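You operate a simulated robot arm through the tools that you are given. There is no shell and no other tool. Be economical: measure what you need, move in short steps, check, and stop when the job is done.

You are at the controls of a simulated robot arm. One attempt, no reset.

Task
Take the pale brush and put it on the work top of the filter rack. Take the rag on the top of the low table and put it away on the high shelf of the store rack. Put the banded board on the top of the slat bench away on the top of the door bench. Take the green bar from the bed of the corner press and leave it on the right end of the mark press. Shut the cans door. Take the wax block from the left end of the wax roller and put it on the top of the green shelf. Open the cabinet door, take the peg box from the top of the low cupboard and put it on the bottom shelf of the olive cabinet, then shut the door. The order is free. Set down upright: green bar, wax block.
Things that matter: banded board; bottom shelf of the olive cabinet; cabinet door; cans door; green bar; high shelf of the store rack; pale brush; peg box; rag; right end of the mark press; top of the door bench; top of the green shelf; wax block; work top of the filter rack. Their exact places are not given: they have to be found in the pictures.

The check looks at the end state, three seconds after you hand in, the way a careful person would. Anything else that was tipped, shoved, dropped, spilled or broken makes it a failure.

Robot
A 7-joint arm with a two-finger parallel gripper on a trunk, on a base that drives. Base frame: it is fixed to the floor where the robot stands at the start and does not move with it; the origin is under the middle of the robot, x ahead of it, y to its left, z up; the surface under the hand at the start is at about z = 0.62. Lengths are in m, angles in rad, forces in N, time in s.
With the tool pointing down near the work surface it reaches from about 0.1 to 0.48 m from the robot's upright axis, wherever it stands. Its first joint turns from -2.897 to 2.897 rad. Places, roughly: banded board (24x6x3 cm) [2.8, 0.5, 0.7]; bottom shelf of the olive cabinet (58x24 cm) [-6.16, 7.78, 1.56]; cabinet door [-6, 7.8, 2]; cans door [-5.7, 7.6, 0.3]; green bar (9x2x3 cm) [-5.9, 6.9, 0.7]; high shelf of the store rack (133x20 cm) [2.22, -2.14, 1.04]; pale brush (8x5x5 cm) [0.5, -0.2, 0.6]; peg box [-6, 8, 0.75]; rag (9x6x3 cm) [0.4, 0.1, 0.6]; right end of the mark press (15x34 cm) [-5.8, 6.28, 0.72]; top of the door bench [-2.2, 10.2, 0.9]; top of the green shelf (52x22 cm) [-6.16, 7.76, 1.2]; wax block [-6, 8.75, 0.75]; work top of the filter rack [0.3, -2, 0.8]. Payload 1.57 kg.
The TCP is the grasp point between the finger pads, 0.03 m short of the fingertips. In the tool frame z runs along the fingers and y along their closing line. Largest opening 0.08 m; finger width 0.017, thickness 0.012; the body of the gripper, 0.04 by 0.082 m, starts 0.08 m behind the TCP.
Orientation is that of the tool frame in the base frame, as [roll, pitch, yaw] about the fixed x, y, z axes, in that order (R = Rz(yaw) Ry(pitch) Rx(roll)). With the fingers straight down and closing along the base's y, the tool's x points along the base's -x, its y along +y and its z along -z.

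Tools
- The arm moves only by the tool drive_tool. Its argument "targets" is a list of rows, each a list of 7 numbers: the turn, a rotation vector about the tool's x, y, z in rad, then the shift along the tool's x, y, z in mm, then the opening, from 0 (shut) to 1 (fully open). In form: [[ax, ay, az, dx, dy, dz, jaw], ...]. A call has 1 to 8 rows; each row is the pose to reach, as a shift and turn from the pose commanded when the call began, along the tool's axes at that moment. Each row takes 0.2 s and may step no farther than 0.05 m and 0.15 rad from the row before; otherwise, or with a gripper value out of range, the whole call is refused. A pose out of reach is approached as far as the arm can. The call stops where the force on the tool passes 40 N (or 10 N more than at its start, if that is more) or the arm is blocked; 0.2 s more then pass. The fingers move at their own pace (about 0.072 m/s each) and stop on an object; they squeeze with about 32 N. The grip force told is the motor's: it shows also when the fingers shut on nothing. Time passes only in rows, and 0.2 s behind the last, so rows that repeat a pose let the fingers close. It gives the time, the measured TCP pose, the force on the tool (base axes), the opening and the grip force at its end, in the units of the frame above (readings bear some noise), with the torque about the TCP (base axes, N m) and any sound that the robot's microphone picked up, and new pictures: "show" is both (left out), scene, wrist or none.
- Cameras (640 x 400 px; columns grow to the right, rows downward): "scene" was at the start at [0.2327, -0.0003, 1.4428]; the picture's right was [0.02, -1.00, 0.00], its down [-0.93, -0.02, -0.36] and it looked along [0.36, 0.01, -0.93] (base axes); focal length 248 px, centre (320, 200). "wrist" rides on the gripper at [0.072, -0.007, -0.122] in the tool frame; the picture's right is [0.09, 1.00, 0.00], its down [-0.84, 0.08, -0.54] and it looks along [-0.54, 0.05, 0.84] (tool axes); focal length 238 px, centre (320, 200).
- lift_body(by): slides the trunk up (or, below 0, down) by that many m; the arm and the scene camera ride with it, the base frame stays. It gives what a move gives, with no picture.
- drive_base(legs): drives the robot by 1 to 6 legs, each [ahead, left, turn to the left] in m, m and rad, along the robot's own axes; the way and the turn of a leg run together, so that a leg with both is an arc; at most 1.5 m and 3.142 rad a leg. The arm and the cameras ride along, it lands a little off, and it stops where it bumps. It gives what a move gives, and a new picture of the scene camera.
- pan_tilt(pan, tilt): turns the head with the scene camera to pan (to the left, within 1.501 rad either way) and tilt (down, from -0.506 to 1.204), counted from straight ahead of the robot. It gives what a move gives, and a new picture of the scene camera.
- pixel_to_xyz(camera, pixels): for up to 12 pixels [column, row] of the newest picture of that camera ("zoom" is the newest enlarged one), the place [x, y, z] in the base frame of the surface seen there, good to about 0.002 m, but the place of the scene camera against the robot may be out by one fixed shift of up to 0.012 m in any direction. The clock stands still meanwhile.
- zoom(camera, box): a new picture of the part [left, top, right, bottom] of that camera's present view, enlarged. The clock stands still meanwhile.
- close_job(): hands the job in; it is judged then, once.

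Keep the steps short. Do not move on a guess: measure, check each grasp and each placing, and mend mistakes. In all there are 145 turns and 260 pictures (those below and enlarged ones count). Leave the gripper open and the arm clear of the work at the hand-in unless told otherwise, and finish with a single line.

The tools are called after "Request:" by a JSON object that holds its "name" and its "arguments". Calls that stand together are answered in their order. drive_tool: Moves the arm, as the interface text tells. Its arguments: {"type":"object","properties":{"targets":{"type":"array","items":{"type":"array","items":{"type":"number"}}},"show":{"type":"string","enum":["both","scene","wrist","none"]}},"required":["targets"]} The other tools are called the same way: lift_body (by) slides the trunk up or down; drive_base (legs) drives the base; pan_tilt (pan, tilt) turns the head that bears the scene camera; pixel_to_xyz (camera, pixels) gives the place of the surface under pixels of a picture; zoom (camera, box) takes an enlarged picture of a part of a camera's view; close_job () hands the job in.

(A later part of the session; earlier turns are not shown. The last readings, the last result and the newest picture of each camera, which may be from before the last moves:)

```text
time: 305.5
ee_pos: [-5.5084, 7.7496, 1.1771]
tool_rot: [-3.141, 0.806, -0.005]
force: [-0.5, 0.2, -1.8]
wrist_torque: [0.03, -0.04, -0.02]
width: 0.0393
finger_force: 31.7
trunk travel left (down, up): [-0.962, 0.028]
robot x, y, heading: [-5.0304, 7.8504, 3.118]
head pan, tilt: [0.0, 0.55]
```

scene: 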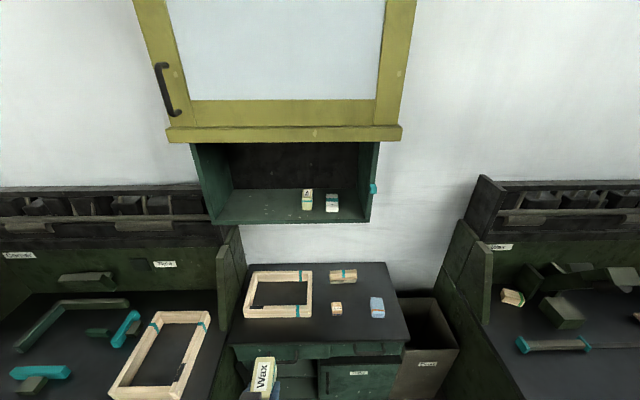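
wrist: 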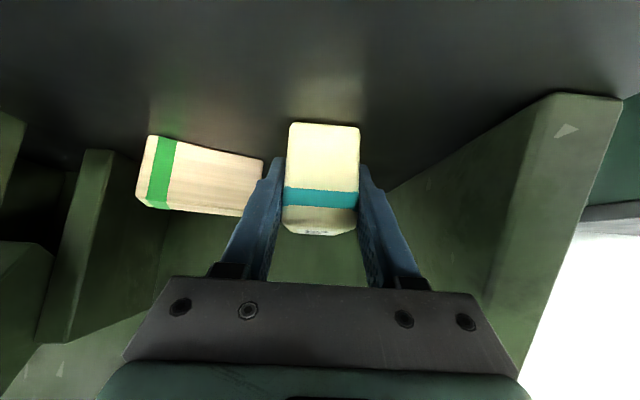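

Good view of cabinet, shelf and cupboard. Measure the key points.

Request:
{"name": "zoom", "arguments": {"camera": "scene", "box": [120, 0, 420, 230]}}

Request:
{"name": "pixel_to_xyz", "arguments": {"camera": "scene", "pixels": [[215, 222], [365, 221], [260, 200], [240, 212], [307, 192], [331, 203], [232, 180], [280, 150], [168, 70], [180, 112], [285, 122], [285, 140]]}}

Request:
{"name": "pixel_to_xyz", "arguments": {"camera": "scene", "pixels": [[168, 132], [398, 132], [390, 60], [175, 60], [280, 60], [337, 308], [337, 303], [376, 305], [305, 312], [310, 351], [400, 345], [235, 345]]}}

Request:
{"name": "pan_tilt", "arguments": {"pan": 0.25, "tilt": 1.1}}

```text
1.74 times, centred on (270, 115) of scene
```

zoom: 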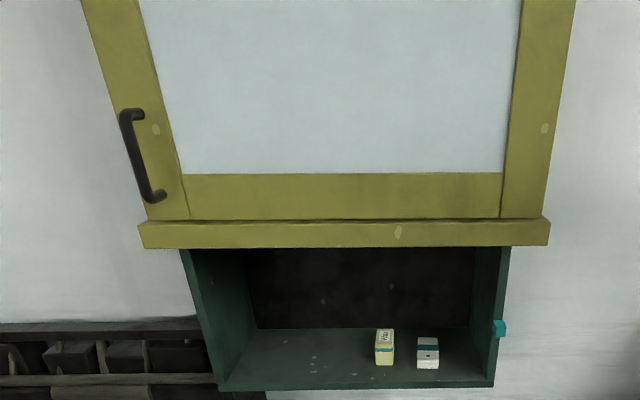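

```text
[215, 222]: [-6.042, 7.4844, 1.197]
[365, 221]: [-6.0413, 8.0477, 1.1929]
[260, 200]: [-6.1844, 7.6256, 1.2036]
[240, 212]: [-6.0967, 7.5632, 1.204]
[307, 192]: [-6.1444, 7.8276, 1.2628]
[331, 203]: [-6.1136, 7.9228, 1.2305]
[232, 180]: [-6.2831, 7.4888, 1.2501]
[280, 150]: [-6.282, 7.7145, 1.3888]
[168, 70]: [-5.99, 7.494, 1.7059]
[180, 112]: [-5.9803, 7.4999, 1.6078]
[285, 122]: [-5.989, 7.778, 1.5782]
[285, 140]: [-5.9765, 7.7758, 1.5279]
```

```text
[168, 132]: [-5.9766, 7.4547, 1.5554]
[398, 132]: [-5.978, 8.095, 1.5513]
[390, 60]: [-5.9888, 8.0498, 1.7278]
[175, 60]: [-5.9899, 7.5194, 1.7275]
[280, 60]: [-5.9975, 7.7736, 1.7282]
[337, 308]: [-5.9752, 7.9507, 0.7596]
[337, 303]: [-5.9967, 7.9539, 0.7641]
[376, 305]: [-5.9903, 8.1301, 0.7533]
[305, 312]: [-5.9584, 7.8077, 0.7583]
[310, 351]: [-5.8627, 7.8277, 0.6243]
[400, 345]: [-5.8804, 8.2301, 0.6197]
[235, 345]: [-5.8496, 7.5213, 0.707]
```

```text
time: 306.5
ee_pos: [-5.5099, 7.7497, 1.1779]
tool_rot: [-3.141, 0.805, -0.005]
force: [-0.7, -0.7, -2.3]
wrist_torque: [-0.01, -0.01, 0.03]
width: 0.0397
finger_force: 32.0
trunk travel left (down, up): [-0.962, 0.028]
robot x, y, heading: [-5.0315, 7.8521, 3.117]
head pan, tilt: [0.25, 1.1]
```

scene: 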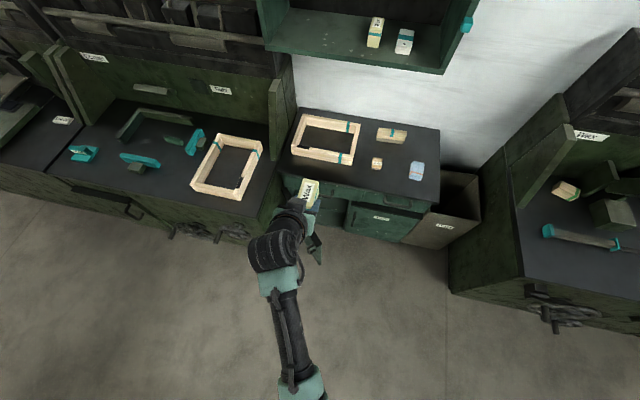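

Request:
{"name": "zoom", "arguments": {"camera": "scene", "box": [240, 160, 460, 300]}}

Request:
{"name": "pixel_to_xyz", "arguments": {"camera": "scene", "pixels": [[318, 235], [316, 258], [322, 262], [345, 215], [405, 230], [265, 230], [330, 230], [307, 248]]}}

```text
2.86 times, centred on (350, 230) of scene
```

zoom: 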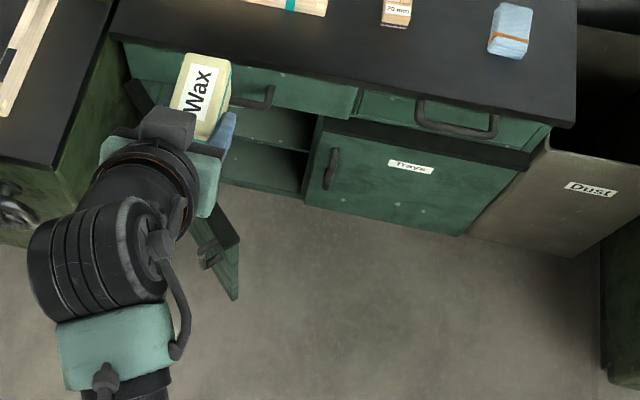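

```text
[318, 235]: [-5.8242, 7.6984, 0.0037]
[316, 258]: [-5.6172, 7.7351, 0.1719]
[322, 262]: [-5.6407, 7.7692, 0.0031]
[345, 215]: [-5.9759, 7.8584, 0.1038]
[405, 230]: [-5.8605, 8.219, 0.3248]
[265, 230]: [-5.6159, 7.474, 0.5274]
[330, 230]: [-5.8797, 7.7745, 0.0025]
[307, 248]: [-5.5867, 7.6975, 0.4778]
```

Open door leaf tip is at about (-5.60,7.72); I keep the base clear of it. Position the tool at z 1.253, y 7.66, then drive ahead.

Request:
{"name": "drive_tool", "arguments": {"targets": [[0, 0, 0, -31, 22, 5, 0], [0, 0, 0, -62, 45, 10, 0], [0, 0, 0, -93, 68, 15, 0], [0, 0, 0, -123, 90, 21, 0]], "show": "none"}}

Request:
{"name": "pan_tilt", "arguments": {"pan": 0.2, "tilt": 0.7}}

Request:
{"name": "drive_base", "arguments": {"legs": [[0.3, 0, 0.02]]}}

```text
time: 307.5
ee_pos: [-5.6104, 7.6593, 1.2519]
tool_rot: [-3.138, 0.804, -0.005]
force: [0.4, 0.6, -2.9]
wrist_torque: [0.01, -0.03, -0.01]
width: 0.0397
finger_force: 32.0
trunk travel left (down, up): [-0.962, 0.028]
robot x, y, heading: [-5.0321, 7.857, 3.119]
head pan, tilt: [0.25, 1.1]
```

```text
time: 308.4
ee_pos: [-5.6099, 7.6609, 1.2521]
tool_rot: [3.142, 0.807, -0.007]
force: [-0.3, 0.5, -1.5]
wrist_torque: [-0.02, -0.01, 0.02]
width: 0.0396
finger_force: 31.6
trunk travel left (down, up): [-0.962, 0.028]
robot x, y, heading: [-5.0284, 7.8547, 3.12]
head pan, tilt: [0.201, 0.7]
```

scene: 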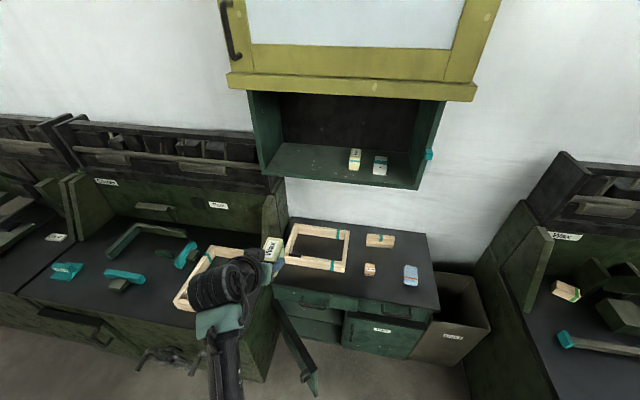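

```text
time: 310.4
ee_pos: [-5.9001, 7.6539, 1.2517]
tool_rot: [3.14, 0.805, 0.01]
force: [-0.1, 0.4, -1.6]
wrist_torque: [-0.01, -0.04, -0.01]
width: 0.0396
finger_force: 32.1
trunk travel left (down, up): [-0.962, 0.028]
robot x, y, heading: [-5.3241, 7.8544, 3.137]
head pan, tilt: [0.201, 0.7]
```

scene: 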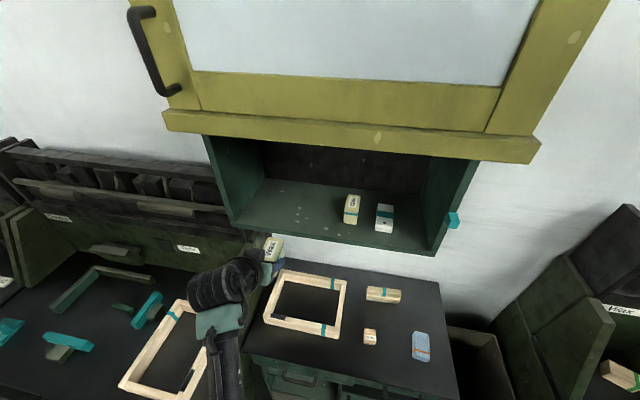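

Request:
{"name": "drive_base", "arguments": {"legs": [[0.07, 0, 0]]}}

Request:
{"name": "drive_tool", "arguments": {"targets": [[0, 0, 0, -3, 0, 3, 0]], "show": "wrist"}}

Request:
{"name": "pixel_to_xyz", "arguments": {"camera": "wrist", "pixels": [[320, 60], [200, 60], [450, 100], [250, 110], [400, 60]]}}

```text
time: 311.4
ee_pos: [-5.9694, 7.655, 1.253]
tool_rot: [-3.14, 0.807, 0.011]
force: [0.0, -0.2, -0.8]
wrist_torque: [0.0, -0.04, 0.01]
width: 0.0396
finger_force: 32.0
trunk travel left (down, up): [-0.962, 0.028]
robot x, y, heading: [-5.3923, 7.8542, 3.136]
head pan, tilt: [0.201, 0.7]
```

scene: 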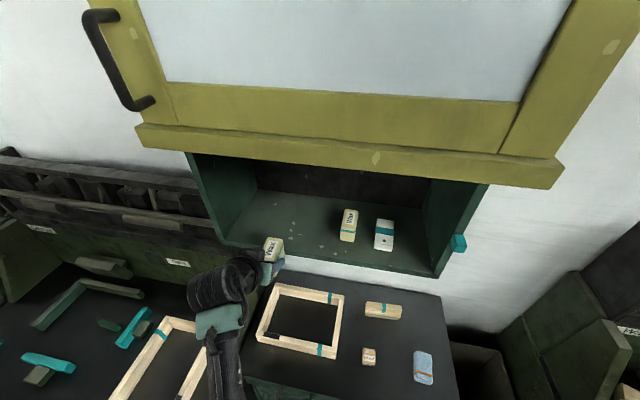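

```text
time: 311.8
ee_pos: [-5.9732, 7.6544, 1.2531]
tool_rot: [-3.139, 0.806, 0.013]
force: [-0.5, -0.2, -1.1]
wrist_torque: [-0.01, -0.04, -0.03]
width: 0.0396
finger_force: 31.9
trunk travel left (down, up): [-0.962, 0.028]
robot x, y, heading: [-5.3924, 7.8562, 3.133]
head pan, tilt: [0.201, 0.7]
```

wrist: 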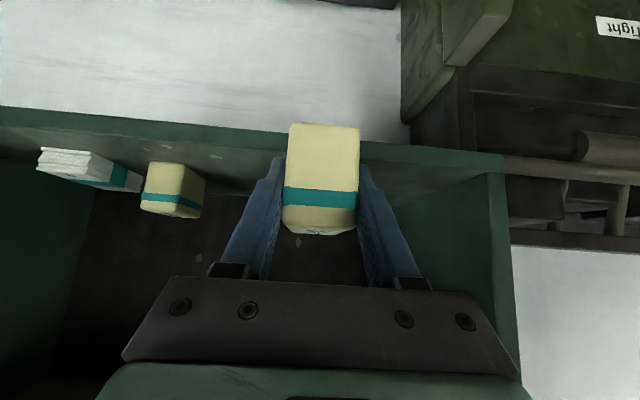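

```text
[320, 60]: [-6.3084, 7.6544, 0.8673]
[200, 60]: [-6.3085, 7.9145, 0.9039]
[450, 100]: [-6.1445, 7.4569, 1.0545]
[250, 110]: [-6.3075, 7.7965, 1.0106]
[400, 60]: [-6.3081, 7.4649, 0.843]
```

Request:
{"name": "pixel_to_xyz", "arguments": {"camera": "wrist", "pixels": [[230, 165], [220, 150], [200, 130], [420, 160], [440, 150], [215, 170], [175, 190]]}}

```text
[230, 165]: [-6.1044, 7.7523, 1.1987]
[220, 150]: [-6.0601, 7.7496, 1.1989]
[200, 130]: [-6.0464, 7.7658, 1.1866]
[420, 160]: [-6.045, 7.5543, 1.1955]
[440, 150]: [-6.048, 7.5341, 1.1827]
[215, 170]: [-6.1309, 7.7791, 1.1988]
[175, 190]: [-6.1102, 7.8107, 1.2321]
```

Shelf floor 1.199, front x -6.046; block bottom at ~1.218. Move in 12.5 cm, then lower.

Request:
{"name": "drive_tool", "arguments": {"targets": [[0, 0, 0, -29, 0, 30, 0], [0, 0, 0, -58, 0, 60, 0], [0, 0, 0, -86, 0, 90, 0], [0, 0, 0, -80, 0, 96, 0], [0, 0, 0, -76, 0, 100, 0]], "show": "both"}}

```text
time: 313.0
ee_pos: [-6.0989, 7.6532, 1.2375]
tool_rot: [3.141, 0.807, 0.013]
force: [-0.1, 0.6, -2.9]
wrist_torque: [-0.01, -0.02, -0.02]
width: 0.0399
finger_force: 32.3
trunk travel left (down, up): [-0.962, 0.028]
robot x, y, heading: [-5.3938, 7.8561, 3.135]
head pan, tilt: [0.201, 0.7]
```

scene: 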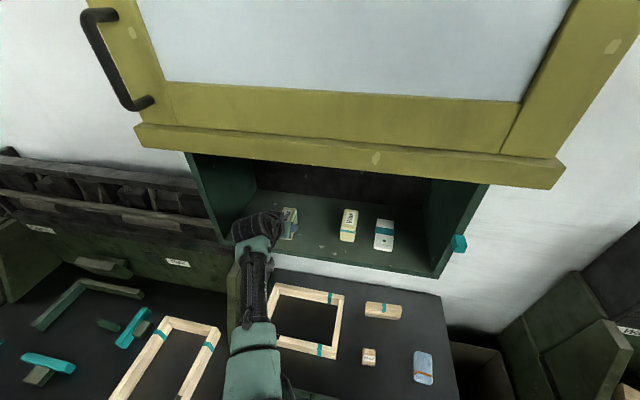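
wrist: 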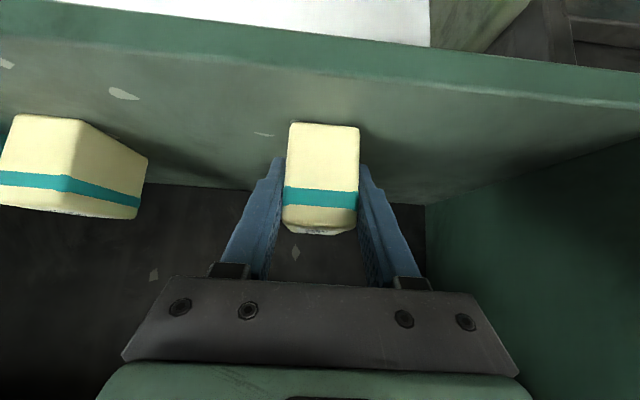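

Request:
{"name": "drive_tool", "arguments": {"targets": [[0, 0, 0, 1, 0, 1, 0], [0, 0, 0, 2, 0, 2, 0], [0, 0, 0, 3, 0, 3, 0], [0, 0, 0, 4, 0, 4, 0], [0, 0, 0, 5, 0, 5, 0]], "show": "none"}}

```text
time: 314.2
ee_pos: [-6.0998, 7.6529, 1.2341]
tool_rot: [3.141, 0.815, 0.011]
force: [0.4, 0.8, 13.6]
wrist_torque: [0.19, -0.35, 0.02]
width: 0.0393
finger_force: 32.4
trunk travel left (down, up): [-0.962, 0.028]
robot x, y, heading: [-5.39, 7.8578, 3.133]
head pan, tilt: [0.201, 0.7]
```

Touch. Ease, open, withdraw horizontally.

Request:
{"name": "drive_tool", "arguments": {"targets": [[0, 0, 0, -1, 0, -1, 0], [0, 0, 0, -1, 0, -1, 0.8], [0, 0, 0, -1, 0, -1, 0.8], [0, 0, 0, 20, 0, -30, 0.8], [0, 0, 0, 45, 0, -62, 0.8], [0, 0, 0, 75, 0, -97, 0.8], [0, 0, 0, 105, 0, -130, 0.8]], "show": "both"}}

```text
time: 315.8
ee_pos: [-5.9324, 7.6564, 1.2454]
tool_rot: [3.141, 0.808, 0.012]
force: [-0.4, 0.2, -0.4]
wrist_torque: [0.01, 0.0, -0.01]
width: 0.0641
finger_force: 0.1
trunk travel left (down, up): [-0.962, 0.028]
robot x, y, heading: [-5.3963, 7.8571, 3.136]
head pan, tilt: [0.201, 0.7]
```

scene: 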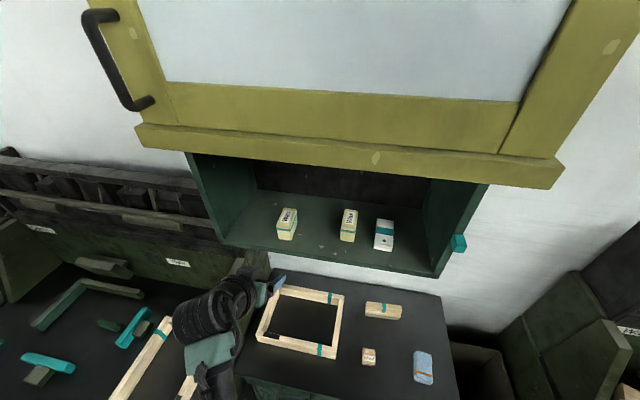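
wrist: 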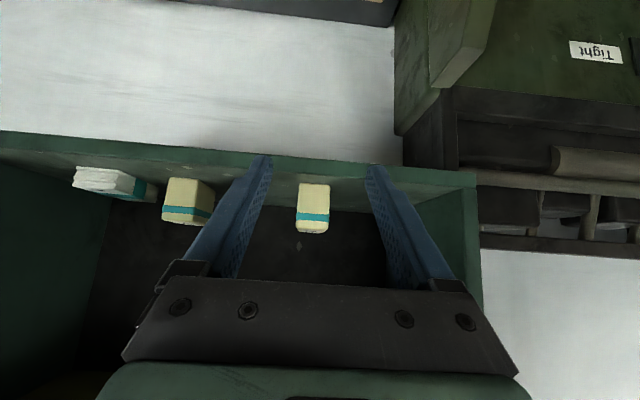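

Wax block stands on the shelf. Next the cabinet door: look up at handle.

Request:
{"name": "drive_base", "arguments": {"legs": [[-0.35, 0, 0]]}}

Request:
{"name": "pan_tilt", "arguments": {"pan": 0.15, "tilt": 0.1}}

Request:
{"name": "zoom", "arguments": {"camera": "scene", "box": [180, 120, 340, 270]}}

```text
time: 318.1
ee_pos: [-5.5862, 7.6531, 1.244]
tool_rot: [-3.141, 0.805, 0.014]
force: [-0.5, -0.3, -0.8]
wrist_torque: [-0.01, 0.01, 0.01]
width: 0.0642
finger_force: 0.0
trunk travel left (down, up): [-0.962, 0.028]
robot x, y, heading: [-5.046, 7.8504, 3.134]
head pan, tilt: [0.201, 0.7]
```

scene: 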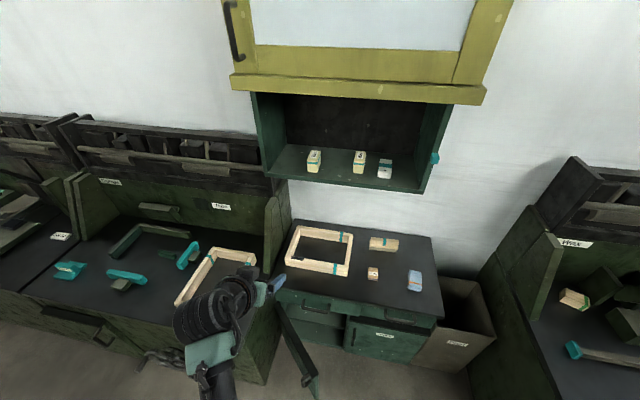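

```text
time: 319.1
ee_pos: [-5.5859, 7.6522, 1.2443]
tool_rot: [-3.14, 0.806, 0.013]
force: [0.5, -0.6, 1.6]
wrist_torque: [-0.04, -0.02, 0.0]
width: 0.0639
finger_force: 0.0
trunk travel left (down, up): [-0.962, 0.028]
robot x, y, heading: [-5.0436, 7.8528, 3.136]
head pan, tilt: [0.15, 0.099]
```

scene: 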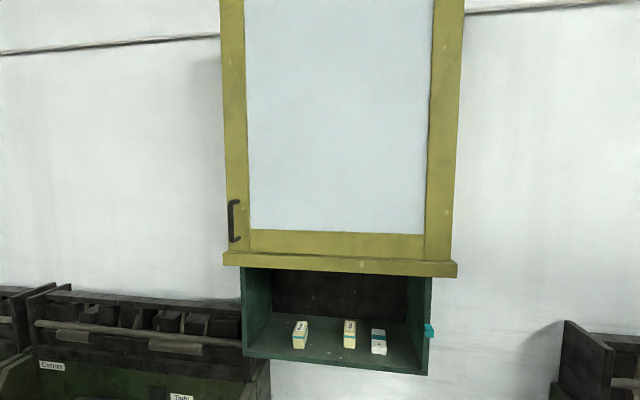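

```text
2.67 times, centred on (260, 195) of scene
```

zoom: 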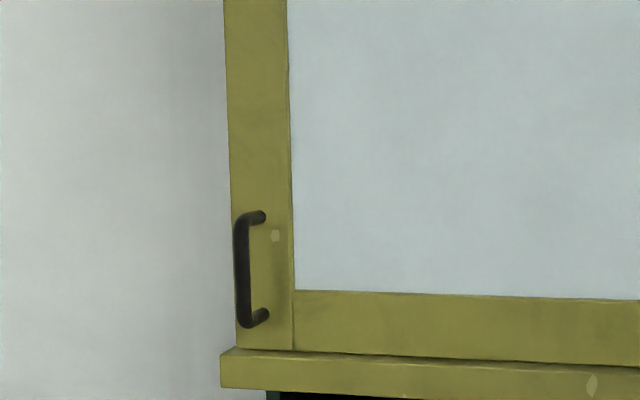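

Request:
{"name": "pixel_to_xyz", "arguments": {"camera": "zoom", "pixels": [[241, 240], [241, 270], [241, 300], [263, 216], [263, 315], [262, 265], [260, 100], [226, 100], [560, 320], [275, 340]]}}

Request:
{"name": "pixel_to_xyz", "arguments": {"camera": "scene", "pixels": [[463, 20], [433, 200], [450, 260], [222, 20], [340, 240], [190, 390], [60, 370], [330, 120]]}}

```text
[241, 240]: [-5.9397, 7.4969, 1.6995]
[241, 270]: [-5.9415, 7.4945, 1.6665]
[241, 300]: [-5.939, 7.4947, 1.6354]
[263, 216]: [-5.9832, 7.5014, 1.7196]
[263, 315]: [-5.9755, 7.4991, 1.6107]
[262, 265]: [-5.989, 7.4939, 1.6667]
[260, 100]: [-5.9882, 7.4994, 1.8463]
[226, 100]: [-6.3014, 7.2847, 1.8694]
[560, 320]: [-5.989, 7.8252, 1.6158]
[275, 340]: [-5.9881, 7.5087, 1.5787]
```

```text
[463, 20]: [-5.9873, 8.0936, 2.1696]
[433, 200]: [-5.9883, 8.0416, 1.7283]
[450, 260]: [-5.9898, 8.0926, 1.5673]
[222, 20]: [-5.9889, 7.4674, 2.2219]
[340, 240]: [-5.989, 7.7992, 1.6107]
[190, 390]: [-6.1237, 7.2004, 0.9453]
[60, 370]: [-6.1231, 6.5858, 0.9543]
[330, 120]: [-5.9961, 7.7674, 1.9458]
```

Handle bar: x≈-5.945, y 7.495, z 1.62-1.71; hinge on the right at y≈8.09. Raise the tool and make it nearly horizontal.

Request:
{"name": "drive_tool", "arguments": {"targets": [[0, -0.05, 0, -38, 0, -28, 0.8], [0, -0.1, 0, -76, 0, -57, 0.8], [0, -0.15, 0, -114, 0, -86, 0.8], [0, -0.2, 0, -152, 0, -114, 0.8], [0, -0.25, 0, -190, 0, -143, 0.8], [0, -0.3, 0, -228, 0, -172, 0.8], [0, -0.35, 0, -266, 0, -200, 0.8], [0, -0.4, 0, -304, 0, -229, 0.8]], "show": "none"}}

Request:
{"name": "lift_body", "arguments": {"by": 0.028}}

Request:
{"name": "drive_base", "arguments": {"legs": [[0.05, 0.24, 0]]}}

```text
time: 320.9
ee_pos: [-5.6308, 7.6511, 1.623]
tool_rot: [-3.139, 1.206, 0.013]
force: [-0.2, -0.3, -0.6]
wrist_torque: [0.04, 0.01, 0.04]
width: 0.064
finger_force: 0.0
trunk travel left (down, up): [-0.962, 0.028]
robot x, y, heading: [-5.0444, 7.8552, 3.136]
head pan, tilt: [0.15, 0.099]
```

```text
time: 321.6
ee_pos: [-5.6293, 7.6511, 1.6505]
tool_rot: [-3.141, 1.206, 0.014]
force: [-0.2, 0.9, 1.0]
wrist_torque: [0.03, -0.03, 0.01]
width: 0.0641
finger_force: 0.1
trunk travel left (down, up): [-0.99, 0.0]
robot x, y, heading: [-5.0477, 7.8573, 3.138]
head pan, tilt: [0.15, 0.099]
```

```text
time: 323.4
ee_pos: [-5.6826, 7.4133, 1.6507]
tool_rot: [3.139, 1.206, 0.01]
force: [0.1, 0.0, 0.8]
wrist_torque: [0.04, -0.01, 0.04]
width: 0.0644
finger_force: 0.1
trunk travel left (down, up): [-0.99, 0.0]
robot x, y, heading: [-5.0964, 7.6161, 3.137]
head pan, tilt: [0.15, 0.099]
```

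scene: 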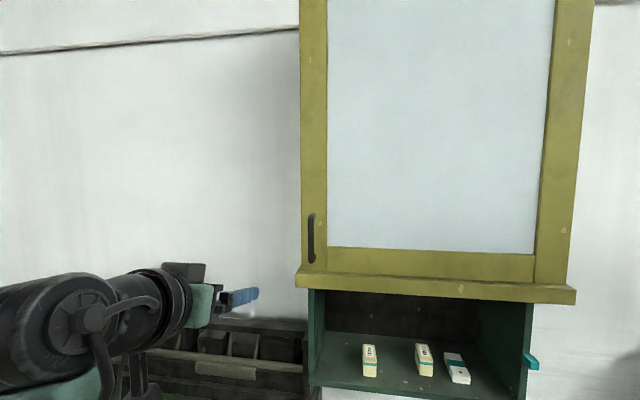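

Request:
{"name": "drive_tool", "arguments": {"targets": [[0, 0, 0, 0, -42, 0, 0.8], [0, 0, 0, 0, -82, 0, 0.8], [0, 0, 0, 0, -82, 50, 0.8]], "show": "wrist"}}

Request:
{"name": "zoom", "arguments": {"camera": "wrist", "box": [220, 60, 420, 260]}}

```text
time: 324.2
ee_pos: [-5.7325, 7.495, 1.6318]
tool_rot: [-3.136, 1.204, 0.018]
force: [0.2, 0.4, -0.1]
wrist_torque: [0.01, -0.02, -0.02]
width: 0.0642
finger_force: 0.0
trunk travel left (down, up): [-0.99, 0.0]
robot x, y, heading: [-5.0953, 7.6165, 3.137]
head pan, tilt: [0.15, 0.099]
```

wrist: 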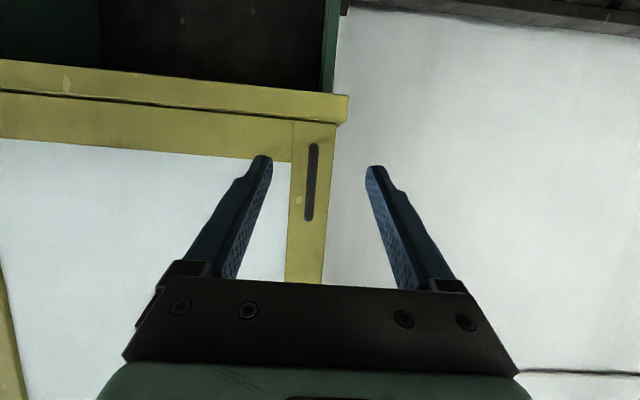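

```text
2.00 times, centred on (320, 160) of wrist
```

zoom: 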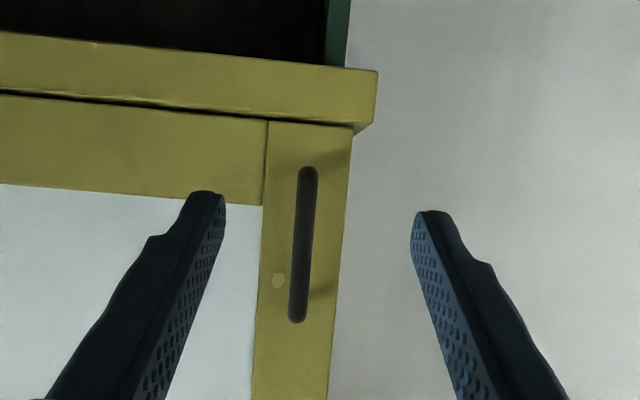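

Request:
{"name": "pixel_to_xyz", "arguments": {"camera": "wrist", "pixels": [[313, 160], [310, 180], [308, 205], [322, 200], [298, 180], [332, 125]]}}

```text
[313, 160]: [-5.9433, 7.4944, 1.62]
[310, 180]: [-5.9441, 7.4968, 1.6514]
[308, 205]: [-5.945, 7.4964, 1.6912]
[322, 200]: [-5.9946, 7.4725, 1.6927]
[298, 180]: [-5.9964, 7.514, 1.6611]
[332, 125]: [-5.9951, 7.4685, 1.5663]
```

Handle at (-5.948,7.4965). Drive 0.155 ahead, then the last bit with the arm, and close.

Request:
{"name": "drive_base", "arguments": {"legs": [[0.155, 0, 0]]}}

Request:
{"name": "drive_tool", "arguments": {"targets": [[0, 0, 0, -17, 0, 14, 0.8], [0, 0, 0, -34, 0, 28, 0.8], [0, 0, 0, -45, 0, 28, 0.8]], "show": "wrist"}}

Request:
{"name": "pixel_to_xyz", "arguments": {"camera": "wrist", "pixels": [[315, 150], [312, 180]]}}

```text
time: 325.6
ee_pos: [-5.8794, 7.4958, 1.6333]
tool_rot: [3.14, 1.209, 0.014]
force: [-0.1, 0.2, -0.3]
wrist_torque: [0.01, -0.01, 0.01]
width: 0.0637
finger_force: 0.1
trunk travel left (down, up): [-0.99, 0.0]
robot x, y, heading: [-5.2558, 7.6149, 3.135]
head pan, tilt: [0.15, 0.099]
```

scene: 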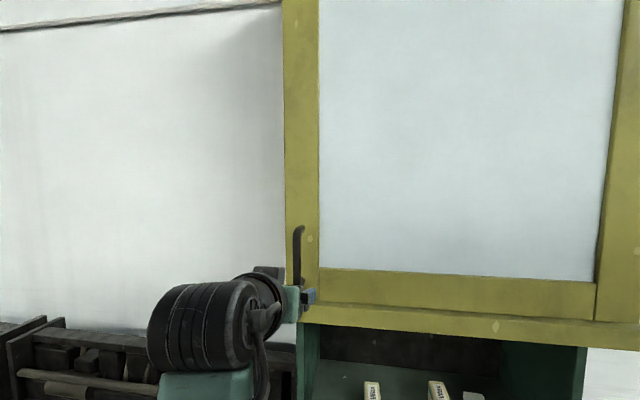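

```text
time: 326.4
ee_pos: [-5.9257, 7.4962, 1.6643]
tool_rot: [-3.141, 1.206, 0.014]
force: [0.4, -0.1, -0.3]
wrist_torque: [0.01, 0.0, 0.02]
width: 0.0641
finger_force: 0.0
trunk travel left (down, up): [-0.99, 0.0]
robot x, y, heading: [-5.2549, 7.614, 3.135]
head pan, tilt: [0.15, 0.099]
```

wrist: 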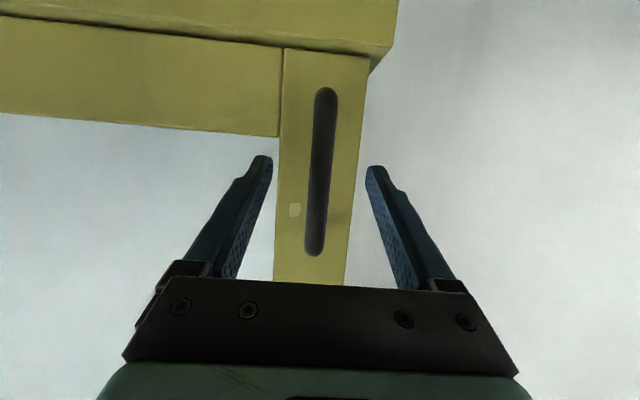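

```text
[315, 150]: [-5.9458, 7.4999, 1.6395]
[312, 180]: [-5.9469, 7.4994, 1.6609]
```

Request:
{"name": "drive_tool", "arguments": {"targets": [[0, 0, 0, -8, -3, 20, 0.8], [0, 0, 0, -8, -3, 20, 0], [0, 0, 0, -8, -3, 20, 0], [0, 0, 0, -8, -3, 20, 0], [0, 0, 0, -8, -3, 20, 0]], "show": "wrist"}}

```text
time: 327.6
ee_pos: [-5.9464, 7.4949, 1.6646]
tool_rot: [-3.135, 1.204, 0.021]
force: [1.0, -5.4, -1.8]
wrist_torque: [-0.19, -0.19, 0.17]
width: 0.0157
finger_force: 31.1
trunk travel left (down, up): [-0.99, 0.0]
robot x, y, heading: [-5.2517, 7.6178, 3.136]
head pan, tilt: [0.15, 0.099]
```

wrist: 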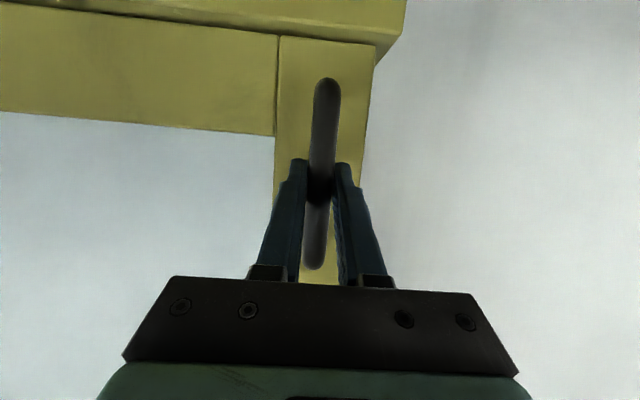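

Gripped (15.7 mm). Pull by an arc of the base about the hinge, 0.25 rad first.

Request:
{"name": "drive_base", "arguments": {"legs": [[-0.119, -0.186, 0.25]]}}

```text
time: 329.3
ee_pos: [-5.8006, 7.5245, 1.6641]
tool_rot: [-3.135, 1.207, 0.269]
force: [3.8, -14.2, -2.7]
wrist_torque: [-0.04, -0.12, 0.09]
width: 0.0159
finger_force: 31.3
trunk travel left (down, up): [-0.99, 0.0]
robot x, y, heading: [-5.1553, 7.8177, -2.894]
head pan, tilt: [0.15, 0.099]
```

scene: 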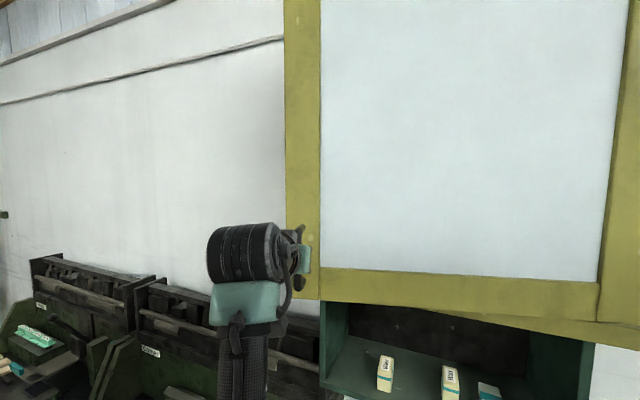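

The door follows well. Continue the arc by 0.8 rad in two legs.

Request:
{"name": "drive_base", "arguments": {"legs": [[-0.188, -0.299, 0.4], [-0.188, -0.299, 0.4]]}}

```text
time: 333.4
ee_pos: [-5.4516, 7.8357, 1.6632]
tool_rot: [-3.137, 1.206, 1.078]
force: [15.7, -9.2, -4.4]
wrist_torque: [0.31, -0.27, 0.16]
width: 0.0159
finger_force: 31.2
trunk travel left (down, up): [-0.99, 0.0]
robot x, y, heading: [-5.2163, 8.5009, -2.095]
head pan, tilt: [0.15, 0.099]
```

scene: 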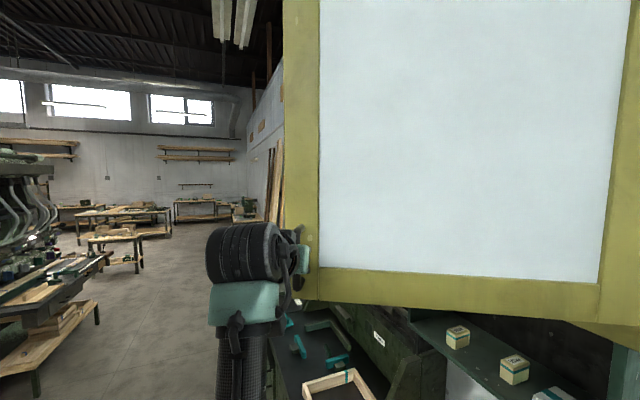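

Request:
{"name": "drive_base", "arguments": {"legs": [[-0.21, -0.315, 0.42]]}}

```text
time: 335.8
ee_pos: [-5.3923, 8.0915, 1.6641]
tool_rot: [3.14, 1.206, 1.488]
force: [13.0, -0.5, -3.4]
wrist_torque: [0.43, -0.05, 0.11]
width: 0.0157
finger_force: 31.3
trunk travel left (down, up): [-0.99, 0.0]
robot x, y, heading: [-5.4441, 8.795, -1.685]
head pan, tilt: [0.15, 0.099]
```

scene: 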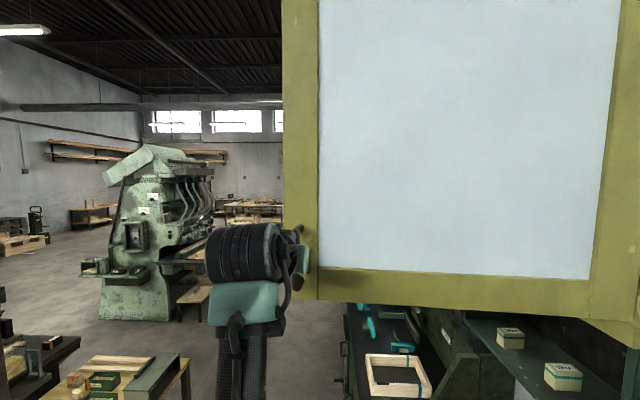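

Door stands at ~85°. Open the fingers and back off, then move out to the side.

Request:
{"name": "drive_tool", "arguments": {"targets": [[0, 0, 0, 0, 0, 0, 0.8], [0, 0, 0, 0, 0, 0, 0.8], [0, 0, 0, 0, 0, -30, 0.8], [0, 0, 0, 0, 0, -75, 0.8]], "show": "none"}}

Request:
{"name": "drive_base", "arguments": {"legs": [[-0.05, 0.55, 0], [0, 0, -0.9]]}}

```text
time: 336.8
ee_pos: [-5.3895, 8.1637, 1.6925]
tool_rot: [3.131, 1.207, 1.478]
force: [0.1, -0.6, -1.0]
wrist_torque: [0.03, 0.01, 0.01]
width: 0.0638
finger_force: 0.0
trunk travel left (down, up): [-0.99, 0.0]
robot x, y, heading: [-5.4444, 8.8026, -1.682]
head pan, tilt: [0.15, 0.099]
```

```text
time: 342.4
ee_pos: [-5.3522, 8.3494, 1.6915]
tool_rot: [3.131, 1.207, 0.576]
force: [0.0, 0.2, 0.6]
wrist_torque: [-0.01, 0.02, 0.0]
width: 0.0638
finger_force: 0.1
trunk travel left (down, up): [-0.99, 0.0]
robot x, y, heading: [-4.8876, 8.7837, -2.59]
head pan, tilt: [0.15, 0.099]
```

scene: 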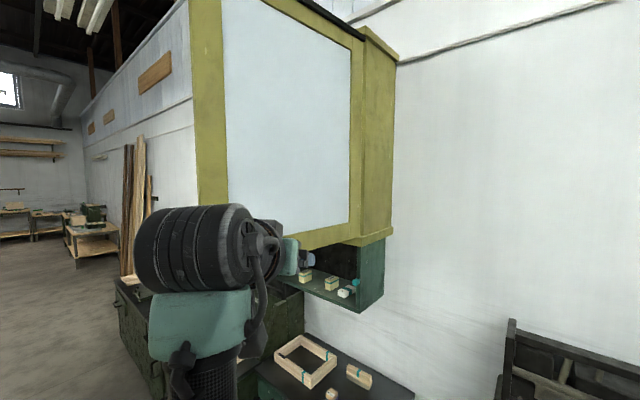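

Now lower the trunk (arm passes below the cabinet door) and go to the cans door: turn to face -x and drive to (-4.95,7.6).

Request:
{"name": "lift_body", "arguments": {"by": -0.5}}

Request:
{"name": "pan_tilt", "arguments": {"pan": 0.0, "tilt": 0.9}}

Request:
{"name": "drive_base", "arguments": {"legs": [[-0.1, 0, -0.55], [0, 1.0, 0]]}}

```text
refused: -0.5 is not a number from -0.4 to 0.4
```

```text
time: 343.5
ee_pos: [-5.3508, 8.349, 1.6918]
tool_rot: [3.131, 1.206, 0.574]
force: [-1.0, 0.2, 0.3]
wrist_torque: [0.04, -0.03, -0.02]
width: 0.0641
finger_force: 0.0
trunk travel left (down, up): [-0.99, 0.0]
robot x, y, heading: [-4.8852, 8.7839, -2.59]
head pan, tilt: [0.0, 0.901]
```

scene: 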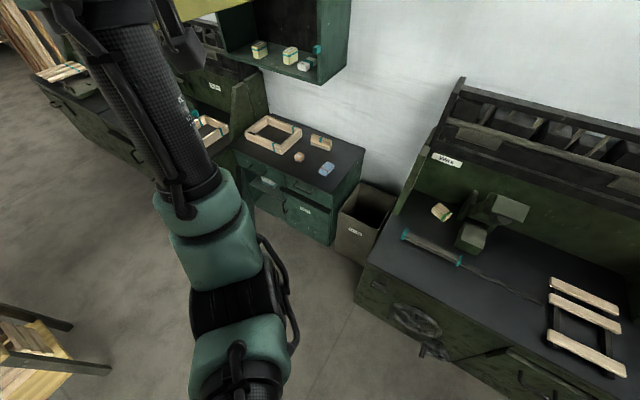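

```text
time: 350.2
ee_pos: [-5.4052, 7.6809, 1.6923]
tool_rot: [3.132, 1.207, 0.03]
force: [-0.8, -0.2, 0.3]
wrist_torque: [0.01, 0.01, 0.01]
width: 0.064
finger_force: 0.0
trunk travel left (down, up): [-0.99, 0.0]
robot x, y, heading: [-4.7853, 7.8096, -3.137]
head pan, tilt: [0.0, 0.901]
```

scene: 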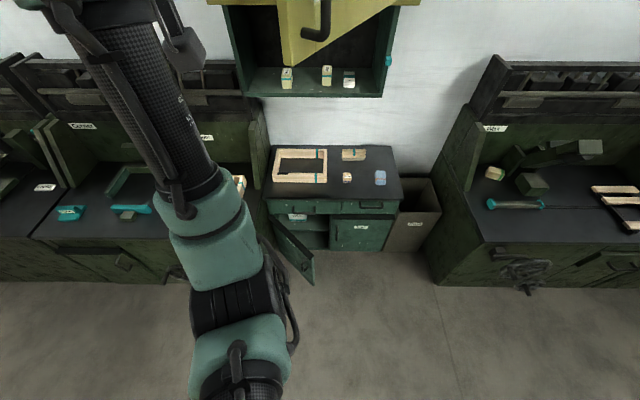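

The trunk move was refused (limit 0.4), so the tool passed close to the door. Check the door.

Request:
{"name": "pan_tilt", "arguments": {"pan": -0.2, "tilt": 0.1}}

Request:
{"name": "pixel_to_xyz", "arguments": {"camera": "scene", "pixels": [[250, 200], [300, 230], [320, 250], [340, 200], [220, 220], [280, 270], [200, 260]]}}

```text
time: 351.3
ee_pos: [-5.4055, 7.6792, 1.692]
tool_rot: [3.131, 1.208, 0.031]
force: [0.6, -0.1, -0.5]
wrist_torque: [-0.03, -0.03, 0.0]
width: 0.064
finger_force: 0.1
trunk travel left (down, up): [-0.99, 0.0]
robot x, y, heading: [-4.7844, 7.8121, -3.131]
head pan, tilt: [-0.201, 0.099]
```

scene: 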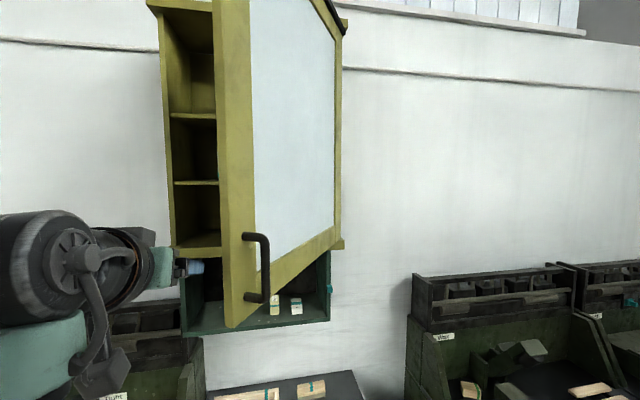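

```text
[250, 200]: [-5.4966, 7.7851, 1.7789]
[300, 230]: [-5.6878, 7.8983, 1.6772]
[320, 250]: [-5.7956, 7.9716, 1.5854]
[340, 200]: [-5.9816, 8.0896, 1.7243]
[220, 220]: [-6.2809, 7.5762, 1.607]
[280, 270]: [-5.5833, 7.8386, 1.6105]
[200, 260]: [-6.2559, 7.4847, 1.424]
```

The arm pushed the door back to ~58°. The tool is now on the inner side, so I push it open again: ahead 0.25 m, then strafe right.

Request:
{"name": "drive_base", "arguments": {"legs": [[0, 0.05, 0], [0.25, 0, 0], [0, -0.4, 0]]}}

Request:
{"name": "pan_tilt", "arguments": {"pan": 0.1, "tilt": 0.15}}

```text
time: 354.6
ee_pos: [-5.6525, 7.7437, 1.6934]
tool_rot: [3.134, 1.212, 0.037]
force: [0.0, -0.3, -0.2]
wrist_torque: [0.01, 0.01, 0.05]
width: 0.0641
finger_force: 0.0
trunk travel left (down, up): [-0.99, 0.0]
robot x, y, heading: [-5.031, 7.8763, -3.128]
head pan, tilt: [-0.201, 0.099]
stopped in leg 3: the robot was blocked; the commanded pose is now the measured one
```

scene: 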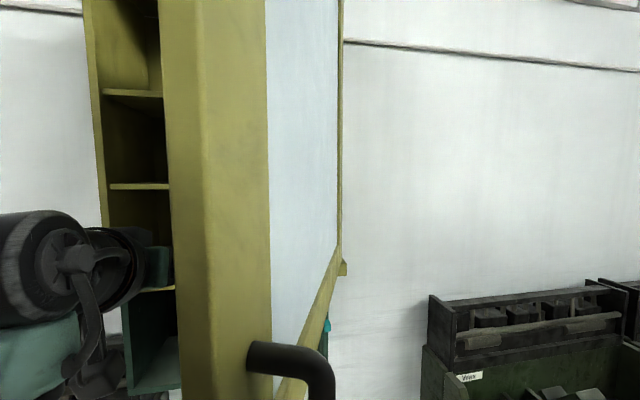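

```text
time: 355.4
ee_pos: [-5.6541, 7.7438, 1.6937]
tool_rot: [3.138, 1.21, 0.037]
force: [0.2, -0.5, -0.3]
wrist_torque: [0.02, 0.01, -0.01]
width: 0.0639
finger_force: 0.0
trunk travel left (down, up): [-0.99, 0.0]
robot x, y, heading: [-5.0298, 7.8771, -3.13]
head pan, tilt: [0.099, 0.15]
```

scene: 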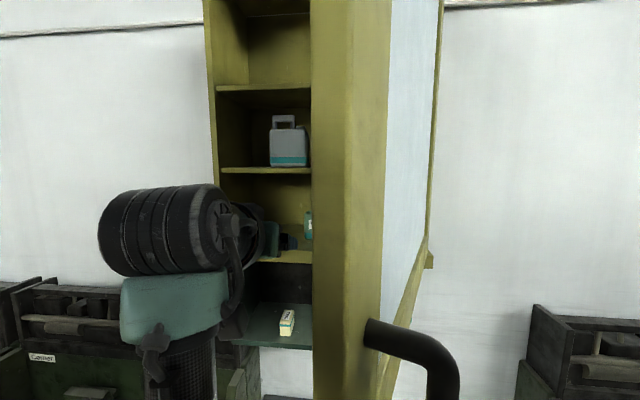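

The robot's head/body met the door. Move left 0.15 and push the door with the arm instead.

Request:
{"name": "drive_base", "arguments": {"legs": [[0, 0.16, 0]]}}

Request:
{"name": "drive_tool", "arguments": {"targets": [[0, 0, 0, 0, -45, 0, 0.8], [0, 0, 0, 0, -90, 0, 0.8], [0, 0, 0, 0, -135, 0, 0.8], [0, 0, 0, 0, -180, 0, 0.8], [0, 0, 0, 0, -225, 0, 0.8], [0, 0, 0, 0, -270, 0, 0.8], [0, 0, 0, 0, -315, 0, 0.8]], "show": "scene"}}

```text
time: 356.9
ee_pos: [-5.652, 7.5891, 1.6925]
tool_rot: [3.131, 1.208, 0.032]
force: [-0.6, 0.3, 0.4]
wrist_torque: [0.01, 0.01, 0.04]
width: 0.0639
finger_force: 0.1
trunk travel left (down, up): [-0.99, 0.0]
robot x, y, heading: [-5.0315, 7.7209, -3.133]
head pan, tilt: [0.099, 0.15]
```

scene: 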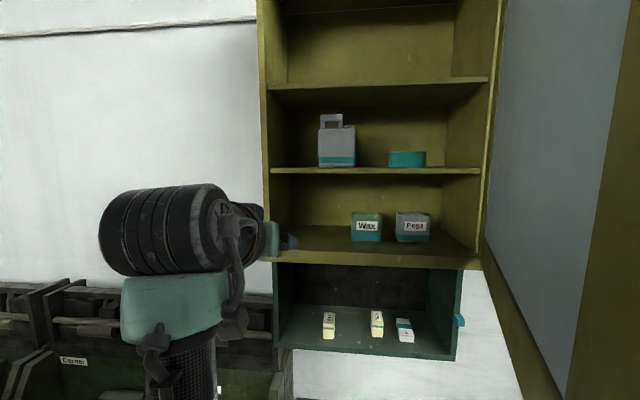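

```text
time: 358.4
ee_pos: [-5.6652, 7.906, 1.6908]
tool_rot: [3.132, 1.21, 0.036]
force: [-0.5, 0.3, 0.8]
wrist_torque: [-0.01, -0.01, 0.02]
width: 0.064
finger_force: 0.0
trunk travel left (down, up): [-0.99, 0.0]
robot x, y, heading: [-5.0305, 7.7216, -3.133]
head pan, tilt: [0.099, 0.15]
```

scene: 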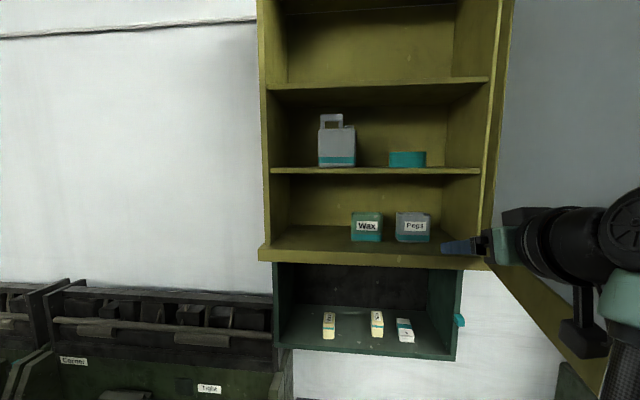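

Door is open wide now. Measure the bottom shelf.

Request:
{"name": "pixel_to_xyz", "arguments": {"camera": "scene", "pixels": [[310, 240], [310, 250], [300, 228], [370, 250], [366, 220], [412, 222], [272, 256], [480, 258], [340, 172], [500, 200], [540, 100], [345, 213]]}}

Request:
{"name": "drive_tool", "arguments": {"targets": [[0, 0, 0, 0, -45, 0, 0.8], [0, 0, 0, 0, -80, 0, 0.8], [0, 0, 0, 0, -40, 0, 0.8], [0, 0, 0, 0, 5, 0, 0.8], [0, 0, 0, 0, 50, 0, 0.8], [0, 0, 0, 0, 95, 0, 0.8], [0, 0, 0, 0, 140, 0, 0.8], [0, 0, 0, 0, 185, 0, 0.8]], "show": "scene"}}

```text
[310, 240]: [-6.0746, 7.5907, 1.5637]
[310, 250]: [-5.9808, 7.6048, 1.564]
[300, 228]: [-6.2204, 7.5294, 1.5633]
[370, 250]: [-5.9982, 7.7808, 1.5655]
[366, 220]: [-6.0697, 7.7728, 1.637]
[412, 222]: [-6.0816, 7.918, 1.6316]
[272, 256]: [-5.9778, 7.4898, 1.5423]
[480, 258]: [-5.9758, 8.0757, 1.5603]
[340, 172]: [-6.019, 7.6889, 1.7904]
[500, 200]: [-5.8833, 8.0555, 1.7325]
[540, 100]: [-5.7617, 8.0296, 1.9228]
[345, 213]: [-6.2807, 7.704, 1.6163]
```

```text
time: 360.2
ee_pos: [-5.6579, 7.715, 1.692]
tool_rot: [3.138, 1.209, 0.039]
force: [-0.2, -0.4, 0.0]
wrist_torque: [0.04, 0.0, 0.01]
width: 0.0639
finger_force: 0.1
trunk travel left (down, up): [-0.99, 0.0]
robot x, y, heading: [-5.0308, 7.7195, -3.133]
head pan, tilt: [0.099, 0.15]
```

scene: 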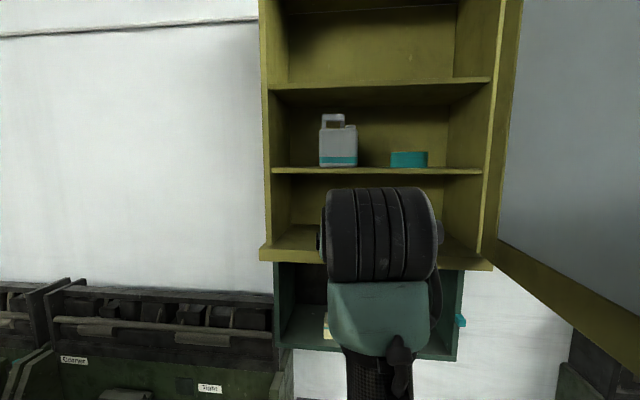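

Bottom shelf floor ~1.56, free at its left (y 7.5-7.7). Lower the trunk and look at the peg box on the cupboard.

Request:
{"name": "lift_body", "arguments": {"by": -0.29}}

Request:
{"name": "pan_tilt", "arguments": {"pan": -0.1, "tilt": 0.85}}

Request:
{"name": "drive_tool", "arguments": {"targets": [[0, 0.04, 0, 40, 0, -20, 0.8], [0, 0.08, 0, 80, 0, -40, 0.8], [0, 0.12, 0, 120, 0, -60, 0.8], [0, 0.16, 0, 160, 0, -80, 0.8], [0, 0.2, 0, 200, 0, -90, 0.8], [0, 0.24, 0, 245, 0, -90, 0.8], [0, 0.26, 0, 290, 0, -90, 0.8], [0, 0.26, 0, 335, 0, -90, 0.8]], "show": "scene"}}

```text
time: 363.2
ee_pos: [-5.6579, 7.7161, 1.4015]
tool_rot: [3.137, 1.21, 0.04]
force: [0.2, -0.3, 1.0]
wrist_torque: [0.03, 0.04, -0.01]
width: 0.064
finger_force: 0.1
trunk travel left (down, up): [-0.7, 0.29]
robot x, y, heading: [-5.0346, 7.7191, -3.134]
head pan, tilt: [0.099, 0.15]
```

```text
time: 364.2
ee_pos: [-5.6587, 7.7155, 1.4022]
tool_rot: [3.136, 1.209, 0.039]
force: [0.0, 0.2, -0.5]
wrist_torque: [-0.04, 0.03, 0.0]
width: 0.0639
finger_force: 0.1
trunk travel left (down, up): [-0.7, 0.29]
robot x, y, heading: [-5.0367, 7.7189, -3.129]
head pan, tilt: [-0.099, 0.85]
```

scene: 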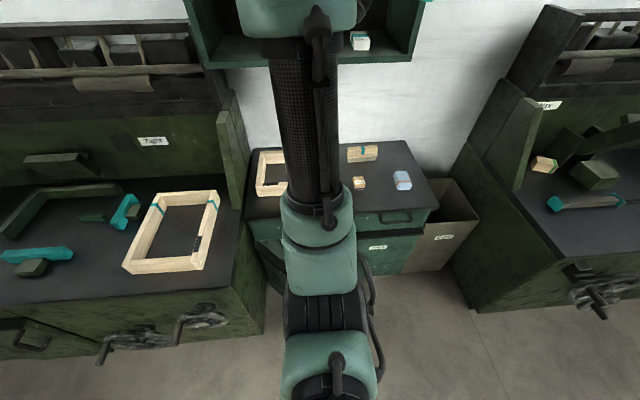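

```text
time: 366.0
ee_pos: [-5.4879, 7.7255, 1.1109]
tool_rot: [-3.141, 0.954, 0.044]
force: [-0.7, 0.0, -0.3]
wrist_torque: [-0.01, 0.0, 0.0]
width: 0.0642
finger_force: 0.0
out of reach, approached as far as the arm can: row 5, 6, 7, 8
trunk travel left (down, up): [-0.7, 0.29]
robot x, y, heading: [-5.0292, 7.7165, -3.131]
head pan, tilt: [-0.099, 0.85]
```

scene: 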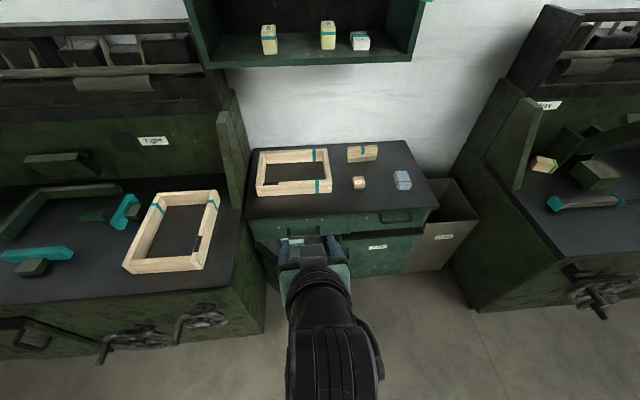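

Request:
{"name": "drive_base", "arguments": {"legs": [[0.3, -0.12, 0]]}}

Request:
{"name": "drive_tool", "arguments": {"targets": [[0, 0, -0.01, 20, -27, 10, 0.8], [0, 0, -0.02, 45, -55, 22, 0.8], [0, 0, -0.03, 70, -82, 34, 0.8], [0, 0, -0.044, 100, -106, 46, 0.8]], "show": "both"}}

```text
time: 367.2
ee_pos: [-5.5568, 7.7613, 1.1146]
tool_rot: [3.139, 0.965, 0.035]
force: [0.5, 1.3, 0.2]
wrist_torque: [0.03, 0.0, 0.0]
width: 0.0639
finger_force: 0.0
trunk travel left (down, up): [-0.7, 0.29]
robot x, y, heading: [-5.1145, 7.7536, -3.141]
head pan, tilt: [-0.099, 0.85]
stopped in leg 1: the robot was blocked; the commanded pose is now the measured one
```

scene: 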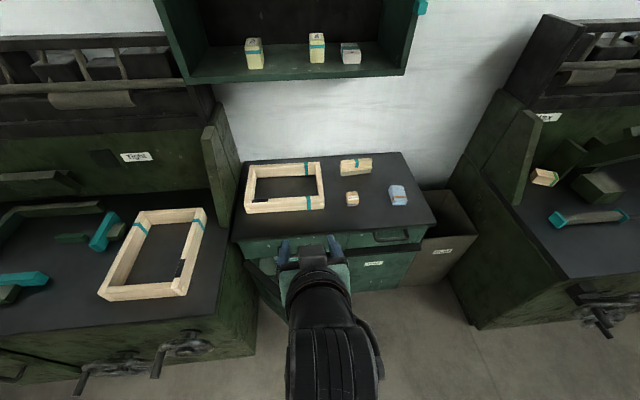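

```text
time: 368.2
ee_pos: [-5.5409, 7.8682, 1.0083]
tool_rot: [-3.079, 0.963, 0.113]
force: [0.6, 0.3, 0.7]
wrist_torque: [0.0, -0.01, 0.03]
width: 0.0639
finger_force: 0.1
trunk travel left (down, up): [-0.7, 0.29]
robot x, y, heading: [-5.1121, 7.7526, -3.136]
head pan, tilt: [-0.099, 0.85]
```

scene: 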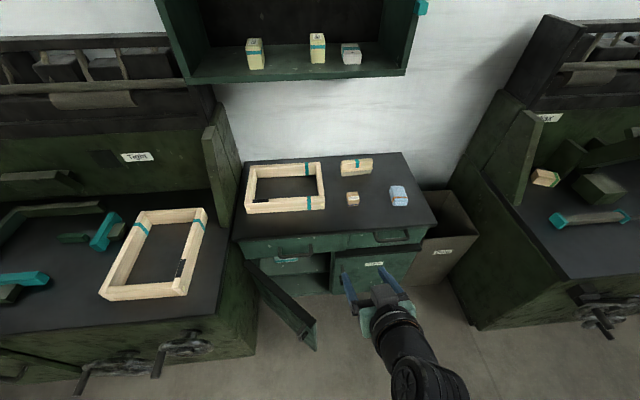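
wrist: 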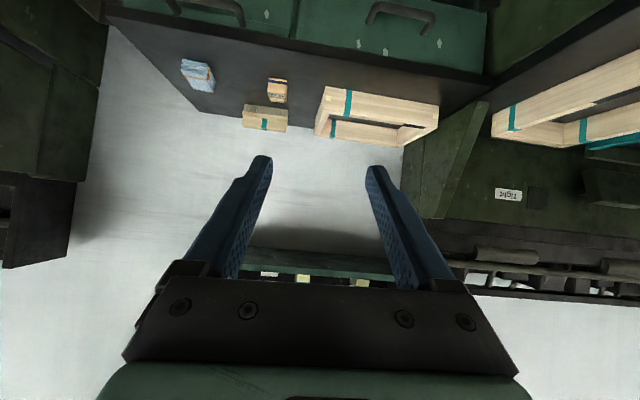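

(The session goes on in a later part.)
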